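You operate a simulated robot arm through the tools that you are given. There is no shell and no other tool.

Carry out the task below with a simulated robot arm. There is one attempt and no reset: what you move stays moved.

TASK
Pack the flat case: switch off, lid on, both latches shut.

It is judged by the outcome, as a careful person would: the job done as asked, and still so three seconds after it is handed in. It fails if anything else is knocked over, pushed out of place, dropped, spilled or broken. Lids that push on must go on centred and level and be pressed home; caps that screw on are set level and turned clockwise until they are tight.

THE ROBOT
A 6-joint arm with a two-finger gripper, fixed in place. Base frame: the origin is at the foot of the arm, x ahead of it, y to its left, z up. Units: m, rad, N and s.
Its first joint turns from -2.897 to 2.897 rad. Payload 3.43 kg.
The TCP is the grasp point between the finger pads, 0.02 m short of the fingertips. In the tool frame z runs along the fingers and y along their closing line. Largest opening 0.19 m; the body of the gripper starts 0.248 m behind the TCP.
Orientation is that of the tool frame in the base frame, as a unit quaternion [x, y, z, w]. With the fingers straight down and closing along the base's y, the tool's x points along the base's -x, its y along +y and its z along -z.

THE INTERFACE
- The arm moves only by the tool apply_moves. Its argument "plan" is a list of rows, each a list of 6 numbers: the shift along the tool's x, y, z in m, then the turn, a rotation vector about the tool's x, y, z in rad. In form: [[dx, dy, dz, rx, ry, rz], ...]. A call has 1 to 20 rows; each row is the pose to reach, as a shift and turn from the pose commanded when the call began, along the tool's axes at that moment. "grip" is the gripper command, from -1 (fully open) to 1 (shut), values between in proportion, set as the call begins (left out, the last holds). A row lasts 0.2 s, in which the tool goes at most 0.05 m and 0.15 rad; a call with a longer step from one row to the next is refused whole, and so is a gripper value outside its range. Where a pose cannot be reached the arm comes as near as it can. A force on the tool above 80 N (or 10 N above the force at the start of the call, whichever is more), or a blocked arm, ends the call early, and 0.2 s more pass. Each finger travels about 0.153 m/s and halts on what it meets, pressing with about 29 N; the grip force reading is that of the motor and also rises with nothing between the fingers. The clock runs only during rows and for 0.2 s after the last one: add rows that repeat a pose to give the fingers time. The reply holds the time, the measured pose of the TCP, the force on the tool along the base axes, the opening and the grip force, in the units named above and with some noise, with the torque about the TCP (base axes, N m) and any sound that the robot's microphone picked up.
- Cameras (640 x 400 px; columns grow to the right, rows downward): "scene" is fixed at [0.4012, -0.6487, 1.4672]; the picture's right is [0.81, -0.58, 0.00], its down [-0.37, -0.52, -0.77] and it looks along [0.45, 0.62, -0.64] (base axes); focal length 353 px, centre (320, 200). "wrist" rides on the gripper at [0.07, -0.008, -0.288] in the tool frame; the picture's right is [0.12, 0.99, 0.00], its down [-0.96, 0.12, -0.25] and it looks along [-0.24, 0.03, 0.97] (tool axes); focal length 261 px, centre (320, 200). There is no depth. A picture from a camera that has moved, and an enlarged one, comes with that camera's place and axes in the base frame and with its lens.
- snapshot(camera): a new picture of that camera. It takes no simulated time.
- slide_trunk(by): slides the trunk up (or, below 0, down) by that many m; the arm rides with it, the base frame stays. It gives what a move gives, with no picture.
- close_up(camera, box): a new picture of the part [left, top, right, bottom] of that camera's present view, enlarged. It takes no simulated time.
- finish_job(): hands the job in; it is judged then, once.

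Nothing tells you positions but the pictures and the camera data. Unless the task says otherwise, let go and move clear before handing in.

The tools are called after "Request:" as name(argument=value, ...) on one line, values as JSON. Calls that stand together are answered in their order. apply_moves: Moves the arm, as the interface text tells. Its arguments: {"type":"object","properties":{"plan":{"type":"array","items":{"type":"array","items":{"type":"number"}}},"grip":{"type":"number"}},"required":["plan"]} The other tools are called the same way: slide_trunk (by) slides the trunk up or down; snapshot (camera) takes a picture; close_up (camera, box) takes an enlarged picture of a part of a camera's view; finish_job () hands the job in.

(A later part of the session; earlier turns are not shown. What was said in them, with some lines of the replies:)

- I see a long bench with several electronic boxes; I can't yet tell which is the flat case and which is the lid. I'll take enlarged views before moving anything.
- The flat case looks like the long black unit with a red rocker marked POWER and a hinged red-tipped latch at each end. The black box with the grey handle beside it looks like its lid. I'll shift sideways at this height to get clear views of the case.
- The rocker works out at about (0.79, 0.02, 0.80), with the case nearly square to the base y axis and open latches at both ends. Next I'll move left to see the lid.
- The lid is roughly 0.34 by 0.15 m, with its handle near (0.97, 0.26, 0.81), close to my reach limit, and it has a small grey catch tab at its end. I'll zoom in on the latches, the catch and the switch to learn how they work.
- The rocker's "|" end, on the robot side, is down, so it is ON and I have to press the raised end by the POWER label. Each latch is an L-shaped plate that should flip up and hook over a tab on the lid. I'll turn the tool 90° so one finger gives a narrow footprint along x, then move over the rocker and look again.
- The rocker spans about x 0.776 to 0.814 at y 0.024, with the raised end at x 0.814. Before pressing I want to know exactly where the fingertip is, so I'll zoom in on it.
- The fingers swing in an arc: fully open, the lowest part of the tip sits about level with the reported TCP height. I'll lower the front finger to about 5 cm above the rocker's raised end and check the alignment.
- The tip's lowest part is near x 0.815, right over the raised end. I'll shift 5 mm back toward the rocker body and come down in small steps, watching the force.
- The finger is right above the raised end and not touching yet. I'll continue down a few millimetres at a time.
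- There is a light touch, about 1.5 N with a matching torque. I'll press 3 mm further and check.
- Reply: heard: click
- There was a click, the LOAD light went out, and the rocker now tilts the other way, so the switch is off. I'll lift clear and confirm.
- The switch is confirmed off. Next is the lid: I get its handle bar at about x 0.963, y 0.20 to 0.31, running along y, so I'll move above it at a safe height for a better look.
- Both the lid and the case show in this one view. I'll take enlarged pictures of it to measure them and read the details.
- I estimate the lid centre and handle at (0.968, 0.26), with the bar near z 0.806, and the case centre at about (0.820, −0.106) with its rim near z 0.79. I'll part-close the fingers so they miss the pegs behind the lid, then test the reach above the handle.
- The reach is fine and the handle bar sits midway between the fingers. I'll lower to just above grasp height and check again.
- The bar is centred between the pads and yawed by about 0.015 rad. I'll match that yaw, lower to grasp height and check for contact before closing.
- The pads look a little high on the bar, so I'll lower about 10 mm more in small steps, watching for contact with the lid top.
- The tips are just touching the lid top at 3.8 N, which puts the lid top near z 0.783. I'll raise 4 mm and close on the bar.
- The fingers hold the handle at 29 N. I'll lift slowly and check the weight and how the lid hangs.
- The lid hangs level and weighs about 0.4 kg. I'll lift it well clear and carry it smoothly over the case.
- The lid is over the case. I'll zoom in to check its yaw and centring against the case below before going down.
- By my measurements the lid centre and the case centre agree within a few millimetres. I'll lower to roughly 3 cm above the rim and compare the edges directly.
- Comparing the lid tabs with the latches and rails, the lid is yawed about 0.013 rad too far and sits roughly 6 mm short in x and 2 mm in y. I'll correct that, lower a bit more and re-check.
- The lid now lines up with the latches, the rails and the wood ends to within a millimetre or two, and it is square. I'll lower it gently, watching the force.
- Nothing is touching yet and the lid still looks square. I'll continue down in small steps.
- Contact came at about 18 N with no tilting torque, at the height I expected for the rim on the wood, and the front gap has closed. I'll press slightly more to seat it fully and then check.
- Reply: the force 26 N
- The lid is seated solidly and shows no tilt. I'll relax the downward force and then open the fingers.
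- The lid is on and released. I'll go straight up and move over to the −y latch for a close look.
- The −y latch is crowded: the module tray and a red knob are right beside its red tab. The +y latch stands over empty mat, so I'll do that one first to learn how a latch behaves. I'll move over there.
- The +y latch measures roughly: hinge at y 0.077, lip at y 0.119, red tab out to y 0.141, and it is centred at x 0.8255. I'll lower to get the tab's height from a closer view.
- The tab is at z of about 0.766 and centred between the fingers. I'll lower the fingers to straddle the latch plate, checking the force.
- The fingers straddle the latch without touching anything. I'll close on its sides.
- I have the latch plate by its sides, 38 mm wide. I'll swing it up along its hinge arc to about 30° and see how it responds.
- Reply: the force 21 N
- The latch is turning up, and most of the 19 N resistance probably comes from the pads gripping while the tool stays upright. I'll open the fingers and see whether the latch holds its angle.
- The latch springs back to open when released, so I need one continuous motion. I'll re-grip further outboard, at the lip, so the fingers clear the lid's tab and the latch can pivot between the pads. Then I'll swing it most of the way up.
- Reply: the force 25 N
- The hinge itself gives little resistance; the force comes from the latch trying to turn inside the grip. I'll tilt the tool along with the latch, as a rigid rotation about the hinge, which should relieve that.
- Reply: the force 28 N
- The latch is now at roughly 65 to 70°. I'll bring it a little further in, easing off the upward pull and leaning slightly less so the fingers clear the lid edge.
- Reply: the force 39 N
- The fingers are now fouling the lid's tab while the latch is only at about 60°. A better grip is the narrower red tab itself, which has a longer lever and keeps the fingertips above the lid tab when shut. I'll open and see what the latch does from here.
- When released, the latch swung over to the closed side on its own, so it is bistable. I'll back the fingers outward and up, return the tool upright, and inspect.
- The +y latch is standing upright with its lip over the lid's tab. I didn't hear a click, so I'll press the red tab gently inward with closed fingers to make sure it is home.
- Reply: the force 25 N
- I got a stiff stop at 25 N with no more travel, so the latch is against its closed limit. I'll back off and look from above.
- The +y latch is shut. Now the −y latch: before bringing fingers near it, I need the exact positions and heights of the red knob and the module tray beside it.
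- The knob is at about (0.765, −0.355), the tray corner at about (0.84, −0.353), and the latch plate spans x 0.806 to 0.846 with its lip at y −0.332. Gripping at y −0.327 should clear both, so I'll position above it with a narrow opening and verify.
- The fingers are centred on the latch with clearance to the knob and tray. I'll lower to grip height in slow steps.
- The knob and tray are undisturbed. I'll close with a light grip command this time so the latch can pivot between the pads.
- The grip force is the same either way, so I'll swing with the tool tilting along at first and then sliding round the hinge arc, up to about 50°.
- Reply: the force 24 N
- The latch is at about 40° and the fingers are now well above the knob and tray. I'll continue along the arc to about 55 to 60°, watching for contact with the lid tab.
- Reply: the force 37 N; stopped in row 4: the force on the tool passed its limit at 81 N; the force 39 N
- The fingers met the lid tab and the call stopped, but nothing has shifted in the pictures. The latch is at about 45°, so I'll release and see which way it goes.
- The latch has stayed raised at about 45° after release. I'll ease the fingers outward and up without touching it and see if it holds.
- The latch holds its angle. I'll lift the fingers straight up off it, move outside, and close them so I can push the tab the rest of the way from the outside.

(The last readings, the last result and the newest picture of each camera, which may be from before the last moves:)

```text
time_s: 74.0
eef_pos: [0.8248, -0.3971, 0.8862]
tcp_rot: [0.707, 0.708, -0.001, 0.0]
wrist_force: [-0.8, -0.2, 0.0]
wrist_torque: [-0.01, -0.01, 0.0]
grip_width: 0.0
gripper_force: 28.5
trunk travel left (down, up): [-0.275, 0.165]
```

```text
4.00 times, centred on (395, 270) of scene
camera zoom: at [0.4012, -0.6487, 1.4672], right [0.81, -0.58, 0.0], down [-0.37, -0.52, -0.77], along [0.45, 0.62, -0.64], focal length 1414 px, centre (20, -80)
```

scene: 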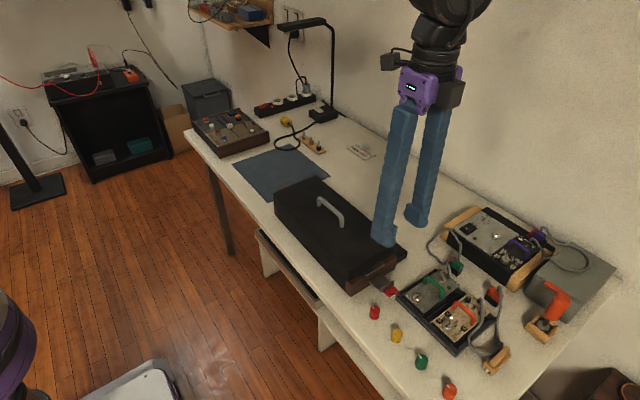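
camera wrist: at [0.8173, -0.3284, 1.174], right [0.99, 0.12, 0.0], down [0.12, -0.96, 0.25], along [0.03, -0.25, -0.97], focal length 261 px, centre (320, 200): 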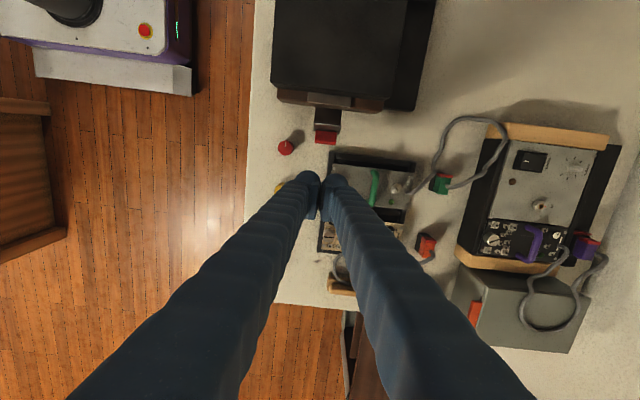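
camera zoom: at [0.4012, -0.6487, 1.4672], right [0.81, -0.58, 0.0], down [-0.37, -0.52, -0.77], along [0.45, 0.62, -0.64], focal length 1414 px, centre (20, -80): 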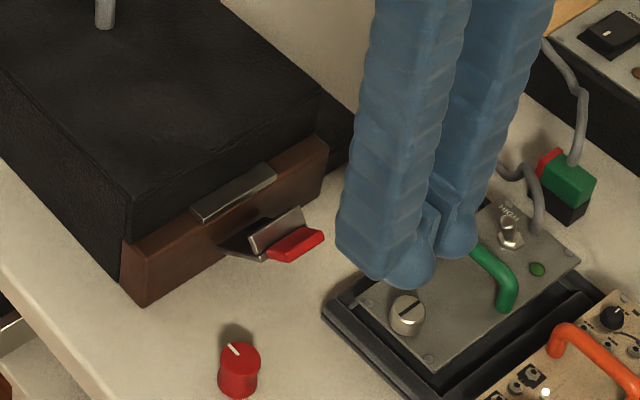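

Request:
close_up(camera="wrist", box=[260, 80, 400, 180])

Request:
close_up(camera="scene", box=[370, 250, 460, 320])

```text
4.00 times, centred on (330, 130) of wrist
camera zoom: at [0.8173, -0.3284, 1.174], right [0.99, 0.12, 0.0], down [0.12, -0.96, 0.25], along [0.03, -0.25, -0.97], focal length 1043 px, centre (280, 480)
```

zoom: 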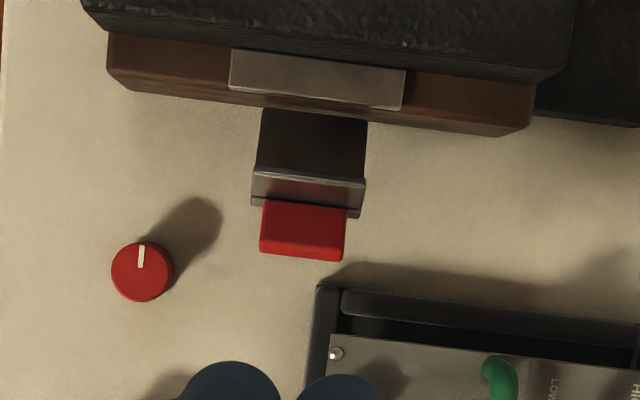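

```text
5.71 times, centred on (415, 285) of scene
camera zoom: at [0.4012, -0.6487, 1.4672], right [0.81, -0.58, 0.0], down [-0.37, -0.52, -0.77], along [0.45, 0.62, -0.64], focal length 2019 px, centre (-223, -286)
```

zoom: 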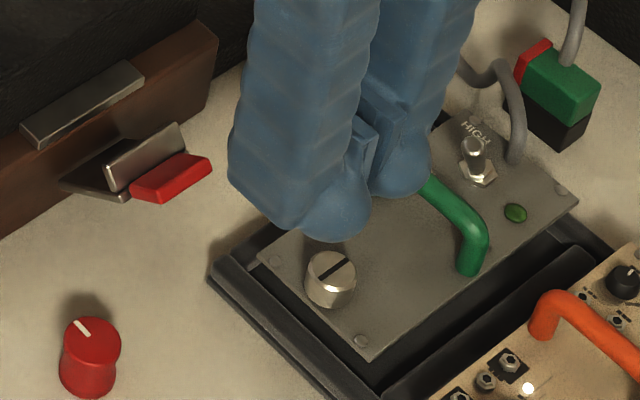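

The latch is holding at about 39°, with its tab tip near y −0.342 and z 0.80. I'll lower the closed fingers just outside it, keeping above the tray, and then push inward.

Request:
apply_moves(plan=[[0.012, 0.001, 0, 0, 0, 0], [0.025, 0.001, 0, 0, 0, 0], [0.025, 0.001, 0.03, 0, 0, 0], [0.025, 0.001, 0.06, 0, 0, 0], [0.025, 0.001, 0.076, 0, 0, 0], [0.025, 0.001, 0.076, 0, 0, 0]])

Request:
close_up(camera="scene", box=[350, 240, 440, 310])

Request:
close_up(camera="wrist", box=[250, 80, 400, 210])

```text
time_s: 75.4
eef_pos: [0.8247, -0.3719, 0.8115]
tcp_rot: [0.707, 0.708, -0.001, -0.001]
wrist_force: [0.0, -0.4, -0.3]
wrist_torque: [-0.02, 0.01, -0.01]
grip_width: 0.0001
gripper_force: 29.0
trunk travel left (down, up): [-0.275, 0.165]
```

```text
5.71 times, centred on (395, 275) of scene
camera zoom: at [0.4012, -0.6487, 1.4672], right [0.81, -0.58, 0.0], down [-0.37, -0.52, -0.77], along [0.45, 0.62, -0.64], focal length 2019 px, centre (-109, -229)
```

zoom: 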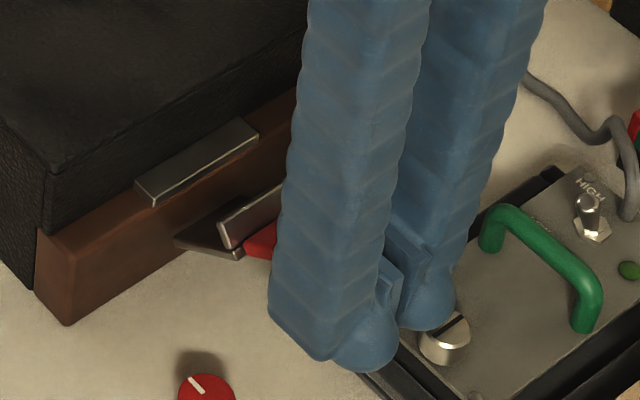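

```text
3.08 times, centred on (325, 145) of wrist
camera zoom: at [0.8179, -0.3033, 1.0984], right [0.99, 0.12, 0.0], down [0.12, -0.96, 0.25], along [0.03, -0.25, -0.97], focal length 802 px, centre (305, 369)
```

zoom: 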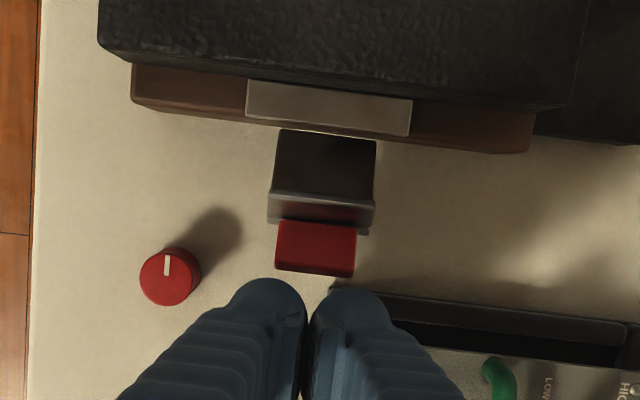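

Request:
apply_moves(plan=[[0.005, 0, 0, 0, 0, 0], [0.01, 0, 0, 0, 0, 0], [0.015, 0, -0.001, 0, 0, 0], [0.02, 0, -0.003, 0, 0, 0]])

Request:
close_up(camera="scene", box=[350, 240, 440, 310])

Request:
close_up(camera="wrist", box=[250, 80, 400, 210])

```text
time_s: 76.4
eef_pos: [0.8262, -0.3515, 0.8143]
tcp_rot: [0.707, 0.708, -0.001, -0.001]
wrist_force: [-0.8, -0.5, 0.1]
wrist_torque: [0.01, -0.09, 0.01]
grip_width: 0.0003
gripper_force: 34.7
trunk travel left (down, up): [-0.275, 0.165]
```

```text
5.71 times, centred on (395, 275) of scene
camera zoom: at [0.4012, -0.6487, 1.4672], right [0.81, -0.58, 0.0], down [-0.37, -0.52, -0.77], along [0.45, 0.62, -0.64], focal length 2019 px, centre (-109, -229)
```

zoom: 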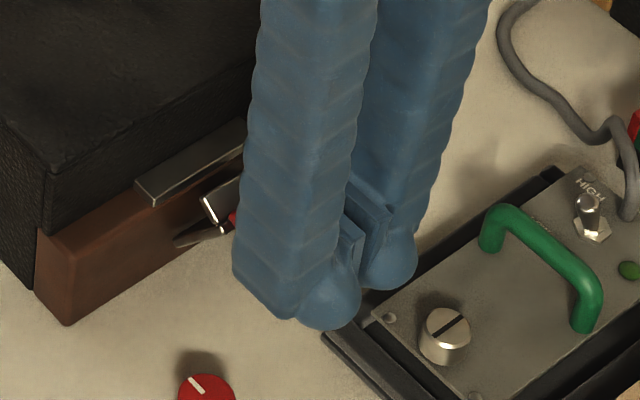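

```text
3.08 times, centred on (325, 145) of wrist
camera zoom: at [0.8174, -0.2832, 1.1019], right [0.99, 0.12, 0.0], down [0.12, -0.96, 0.25], along [0.03, -0.25, -0.97], focal length 802 px, centre (305, 369)
```

zoom: 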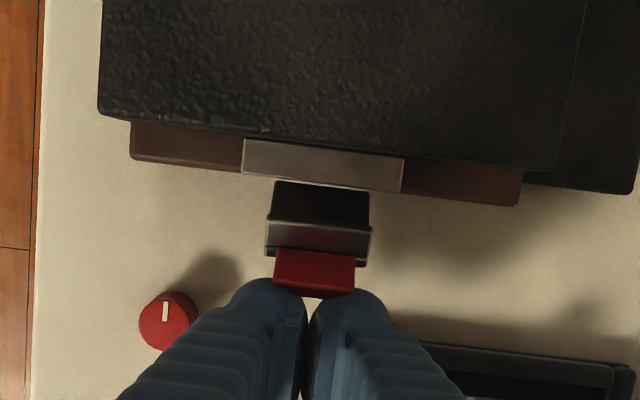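

The latch is turning up with hardly any force. I'll keep pushing inward with a slight rise.

Request:
apply_moves(plan=[[0.004, 0, -0.002, 0, 0, 0], [0.008, 0, -0.005, 0, 0, 0], [0.012, 0, -0.008, 0, 0, 0], [0.016, 0, -0.01, 0, 0, 0]])

Request:
close_up(camera="scene", box=[350, 230, 440, 300])

Request:
close_up(camera="wrist", box=[250, 80, 400, 210])

```text
time_s: 77.4
eef_pos: [0.8261, -0.3359, 0.8235]
tcp_rot: [0.707, 0.708, -0.001, 0.0]
wrist_force: [0.4, 0.6, -0.7]
wrist_torque: [0.01, -0.02, 0.02]
grip_width: 0.0
gripper_force: 34.5
trunk travel left (down, up): [-0.275, 0.165]
```

```text
5.71 times, centred on (395, 265) of scene
camera zoom: at [0.4012, -0.6487, 1.4672], right [0.81, -0.58, 0.0], down [-0.37, -0.52, -0.77], along [0.45, 0.62, -0.64], focal length 2019 px, centre (-109, -171)
```

zoom: 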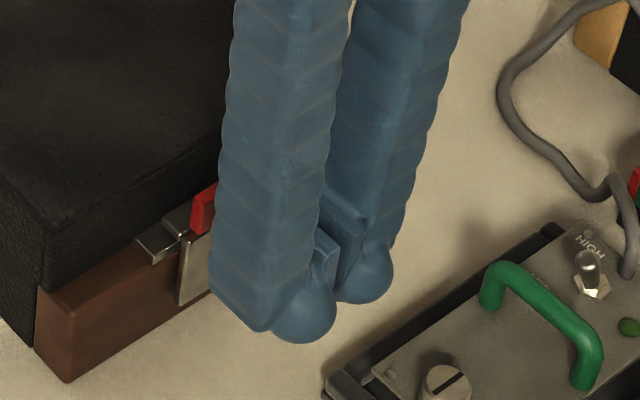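

```text
3.08 times, centred on (325, 145) of wrist
camera zoom: at [0.8185, -0.2671, 1.1111], right [0.99, 0.12, 0.0], down [0.12, -0.96, 0.25], along [0.03, -0.25, -0.97], focal length 802 px, centre (305, 369)
```

zoom: 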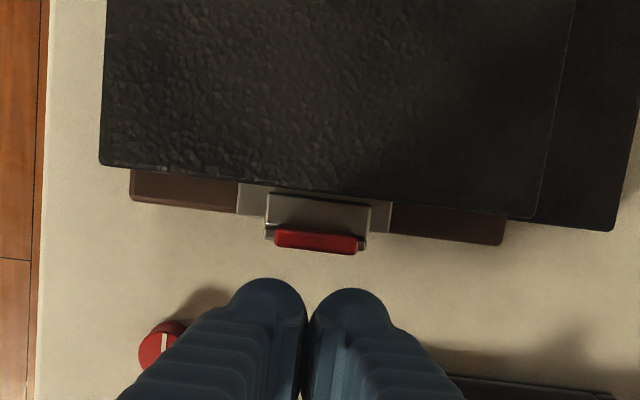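

The latch has snapped over to upright ahead of my fingers. I'll follow in and press it gently against its stop, as I did with the other one.

Request:
apply_moves(plan=[[0.004, 0, -0.003, 0, 0, 0], [0.008, 0, -0.005, 0, 0, 0], [0.011, 0, -0.005, 0, 0, 0]])

Request:
apply_moves(plan=[[0.0015, 0, 0, 0, 0, 0], [0.003, 0, 0, 0, 0, 0]])

```text
time_s: 78.2
eef_pos: [0.8261, -0.3249, 0.8287]
tcp_rot: [0.707, 0.707, 0.0, -0.001]
wrist_force: [0.2, 0.0, 0.3]
wrist_torque: [-0.01, 0.0, 0.02]
grip_width: 0.0
gripper_force: 34.7
trunk travel left (down, up): [-0.275, 0.165]
```

```text
time_s: 78.8
eef_pos: [0.8253, -0.3224, 0.8287]
tcp_rot: [0.707, 0.707, 0.0, 0.0]
wrist_force: [-0.6, -0.3, -0.3]
wrist_torque: [0.01, 0.01, 0.03]
grip_width: 0.0001
gripper_force: 34.3
trunk travel left (down, up): [-0.275, 0.165]
```

Request:
apply_moves(plan=[[0.001, 0, 0, 0, 0, 0], [0.002, 0, 0, 0, 0, 0]])

Request:
close_up(camera="wrist", box=[250, 80, 400, 210])

```text
time_s: 79.4
eef_pos: [0.8262, -0.3195, 0.8282]
tcp_rot: [0.707, 0.708, -0.001, -0.001]
wrist_force: [1.0, 0.2, -0.4]
wrist_torque: [0.02, 0.01, 0.0]
grip_width: 0.0001
gripper_force: 34.1
trunk travel left (down, up): [-0.275, 0.165]
```

```text
3.08 times, centred on (325, 145) of wrist
camera zoom: at [0.8182, -0.2514, 1.1161], right [0.99, 0.12, 0.0], down [0.12, -0.96, 0.25], along [0.03, -0.25, -0.97], focal length 802 px, centre (305, 369)
```

zoom: 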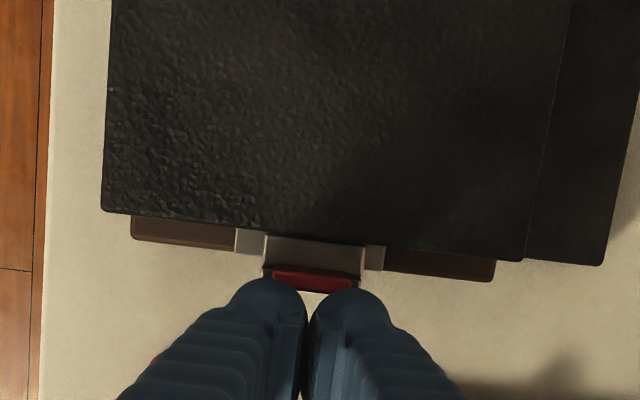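

Request:
apply_moves(plan=[[0.001, 0, 0, 0, 0, 0], [0.002, 0, 0, 0, 0, 0]])

```text
time_s: 80.0
eef_pos: [0.8268, -0.3172, 0.8278]
tcp_rot: [0.707, 0.708, 0.0, -0.001]
wrist_force: [0.0, -2.4, -1.2]
wrist_torque: [-0.04, 0.01, -0.04]
grip_width: 0.006
gripper_force: 34.2
trunk travel left (down, up): [-0.275, 0.165]
```

Request:
apply_moves(plan=[[0.001, 0, 0, 0, 0, 0], [0.0015, 0, 0, 0, 0, 0]])

```text
time_s: 80.6
eef_pos: [0.8256, -0.3171, 0.8276]
tcp_rot: [0.707, 0.707, 0.0, -0.001]
wrist_force: [-0.2, -10.6, -1.4]
wrist_torque: [-0.15, 0.03, 0.01]
grip_width: 0.006
gripper_force: 34.2
trunk travel left (down, up): [-0.275, 0.165]
```

I have the same stiff stop on this side, about 11 N, at a position mirroring the other latch. I'll give it one more small press and then back away.

Request:
apply_moves(plan=[[0.0008, 0, 0, 0, 0, 0], [0.0008, 0, 0, 0, 0, 0]])

Request:
apply_moves(plan=[[-0.005, 0, 0, 0, 0, 0], [-0.02, 0, 0, 0, 0, 0], [-0.03, 0, -0.02, 0, 0, 0], [-0.03, 0, -0.06, 0, 0, 0], [-0.03, 0, -0.1, 0, 0, 0], [-0.03, 0, -0.15, 0, 0, 0], [-0.03, 0, -0.18, 0, 0, 0], [-0.03, 0, -0.18, 0, 0, 0]])

Request:
snapshot(camera="scene")

Request:
close_up(camera="scene", box=[345, 225, 435, 305])

Request:
close_up(camera="scene", box=[255, 140, 355, 220])

Request:
snapshot(camera="wrist")

```text
time_s: 81.2
eef_pos: [0.8257, -0.3165, 0.828]
tcp_rot: [0.706, 0.708, -0.001, -0.001]
wrist_force: [0.1, -17.0, -0.4]
wrist_torque: [-0.12, -0.04, 0.0]
grip_width: 0.0061
gripper_force: 34.2
trunk travel left (down, up): [-0.275, 0.165]
```

```text
time_s: 83.0
eef_pos: [0.8262, -0.3442, 1.0082]
tcp_rot: [0.706, 0.708, -0.001, -0.001]
wrist_force: [-0.9, -0.5, -0.4]
wrist_torque: [-0.02, 0.02, 0.01]
grip_width: 0.0001
gripper_force: 34.1
trunk travel left (down, up): [-0.275, 0.165]
```

```text
taken
```

scene: 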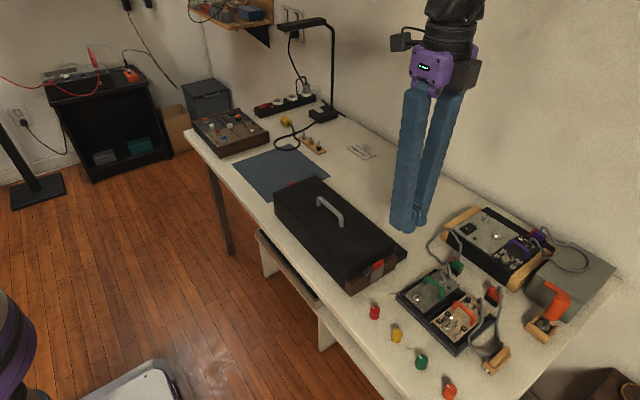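

```text
5.00 times, centred on (390, 265) of scene
camera zoom: at [0.4012, -0.6487, 1.4672], right [0.81, -0.58, 0.0], down [-0.37, -0.52, -0.77], along [0.45, 0.62, -0.64], focal length 1767 px, centre (-30, -125)
```

zoom: 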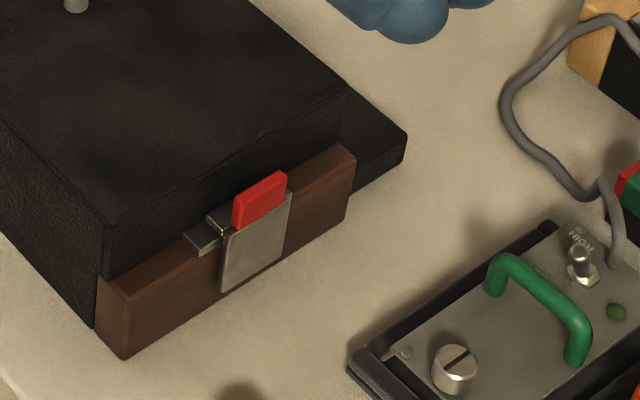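

```text
5.00 times, centred on (305, 180) of scene
camera zoom: at [0.4012, -0.6487, 1.4672], right [0.81, -0.58, 0.0], down [-0.37, -0.52, -0.77], along [0.45, 0.62, -0.64], focal length 1767 px, centre (395, 300)
```

zoom: 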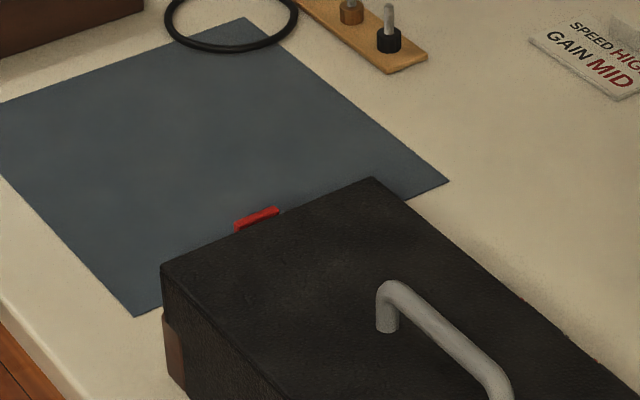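

```text
taken
camera wrist: at [0.8191, -0.2767, 1.2958], right [0.99, 0.12, 0.0], down [0.12, -0.96, 0.25], along [0.03, -0.25, -0.97], focal length 261 px, centre (320, 200)
```

wrist: 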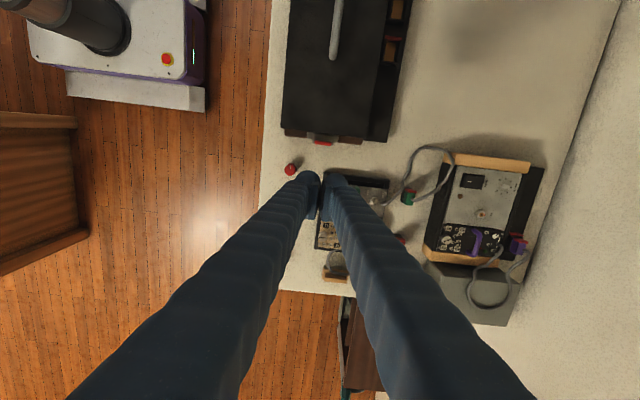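

Both latches look shut, and the knob and tray are where they were. I'll move the arm up and inboard for a final look at both ends from above.

Request:
apply_moves(plan=[[0.03, -0.01, -0.03, 0, 0, 0], [0.07, -0.02, -0.05, 0, 0, 0], [0.115, -0.03, -0.06, 0, 0, 0], [0.16, -0.04, -0.07, 0, 0, 0], [0.205, -0.05, -0.08, 0, 0, 0], [0.25, -0.06, -0.09, 0, 0, 0], [0.295, -0.07, -0.1, 0, 0, 0], [0.34, -0.08, -0.1, 0, 0, 0], [0.385, -0.08, -0.1, 0, 0, 0], [0.42, -0.08, -0.1, 0, 0, 0], [0.42, -0.08, -0.1, 0, 0, 0]], grip=-1)

Request:
snapshot(camera="wrist")

Request:
close_up(camera="wrist", box=[300, 140, 400, 220])

Request:
close_up(camera="scene", box=[255, 150, 425, 310])

```text
time_s: 85.4
eef_pos: [0.7457, 0.0749, 1.1084]
tcp_rot: [0.706, 0.708, -0.001, -0.001]
wrist_force: [0.3, 1.2, 0.2]
wrist_torque: [-0.03, 0.03, 0.01]
grip_width: 0.1902
gripper_force: 0.1
trunk travel left (down, up): [-0.275, 0.165]
```

```text
taken
camera wrist: at [0.7374, 0.1427, 1.3969], right [0.99, 0.12, 0.0], down [0.12, -0.96, 0.25], along [0.03, -0.25, -0.97], focal length 261 px, centre (320, 200)
```

wrist: 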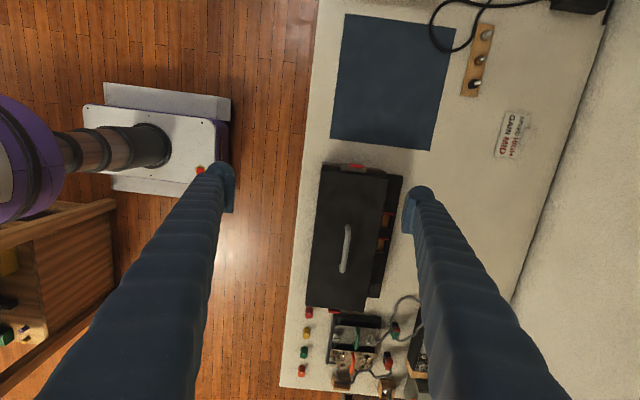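

```text
5.00 times, centred on (350, 180) of wrist
camera zoom: at [0.7374, 0.1427, 1.3969], right [0.99, 0.12, 0.0], down [0.12, -0.96, 0.25], along [0.03, -0.25, -0.97], focal length 1303 px, centre (170, 300)
```

zoom: 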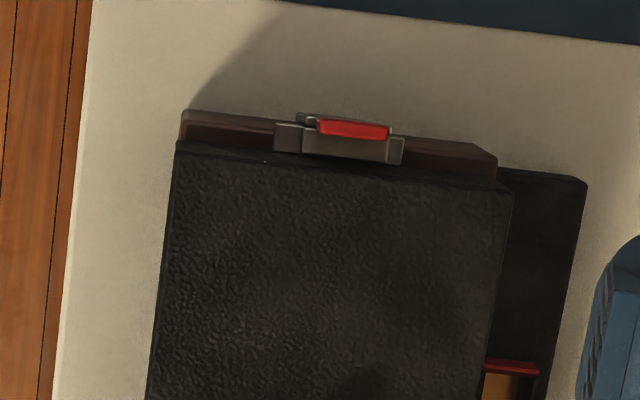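

```text
2.50 times, centred on (340, 230) of scene
camera zoom: at [0.4012, -0.6487, 1.4672], right [0.81, -0.58, 0.0], down [-0.37, -0.52, -0.77], along [0.45, 0.62, -0.64], focal length 884 px, centre (270, 125)
```

zoom: 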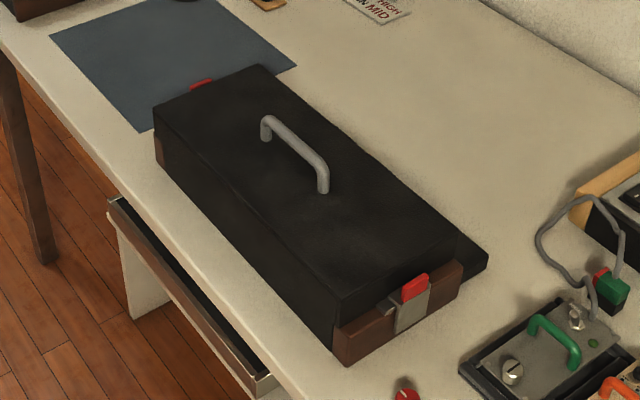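

The rocker is off with its LED dark. The lid sits flush and centred on the case, and both latches are upright against their stops with their lips over the lid tabs. The neighbouring items look undisturbed and the arm is clear, so I'm handing the job in.

Request:
finish_job()

```text
The job is handed in.
```

The flat case is packed: the power switch is off, the lid is on, and both latches are shut. I've handed the job in, and no verdict came back.

- **Switch:** it clicked when pressed, and the green light on the panel went out.
- **Lid:** it sits flush and centred on the case. I pressed it down with about 26 N and it showed no tilt.
- **Latches:** both stand upright against their stops, with their lips over the lid's tabs. Neither made a click, so I judged them shut from the firm stop and the pictures.

While I was raising the latch next to the module tray, the fingers jammed against the lid's tab. The force briefly reached 81 N and stopped the move. I saw no sign afterwards that the lid or case had shifted, and the red knob and tray beside that latch are where they were.
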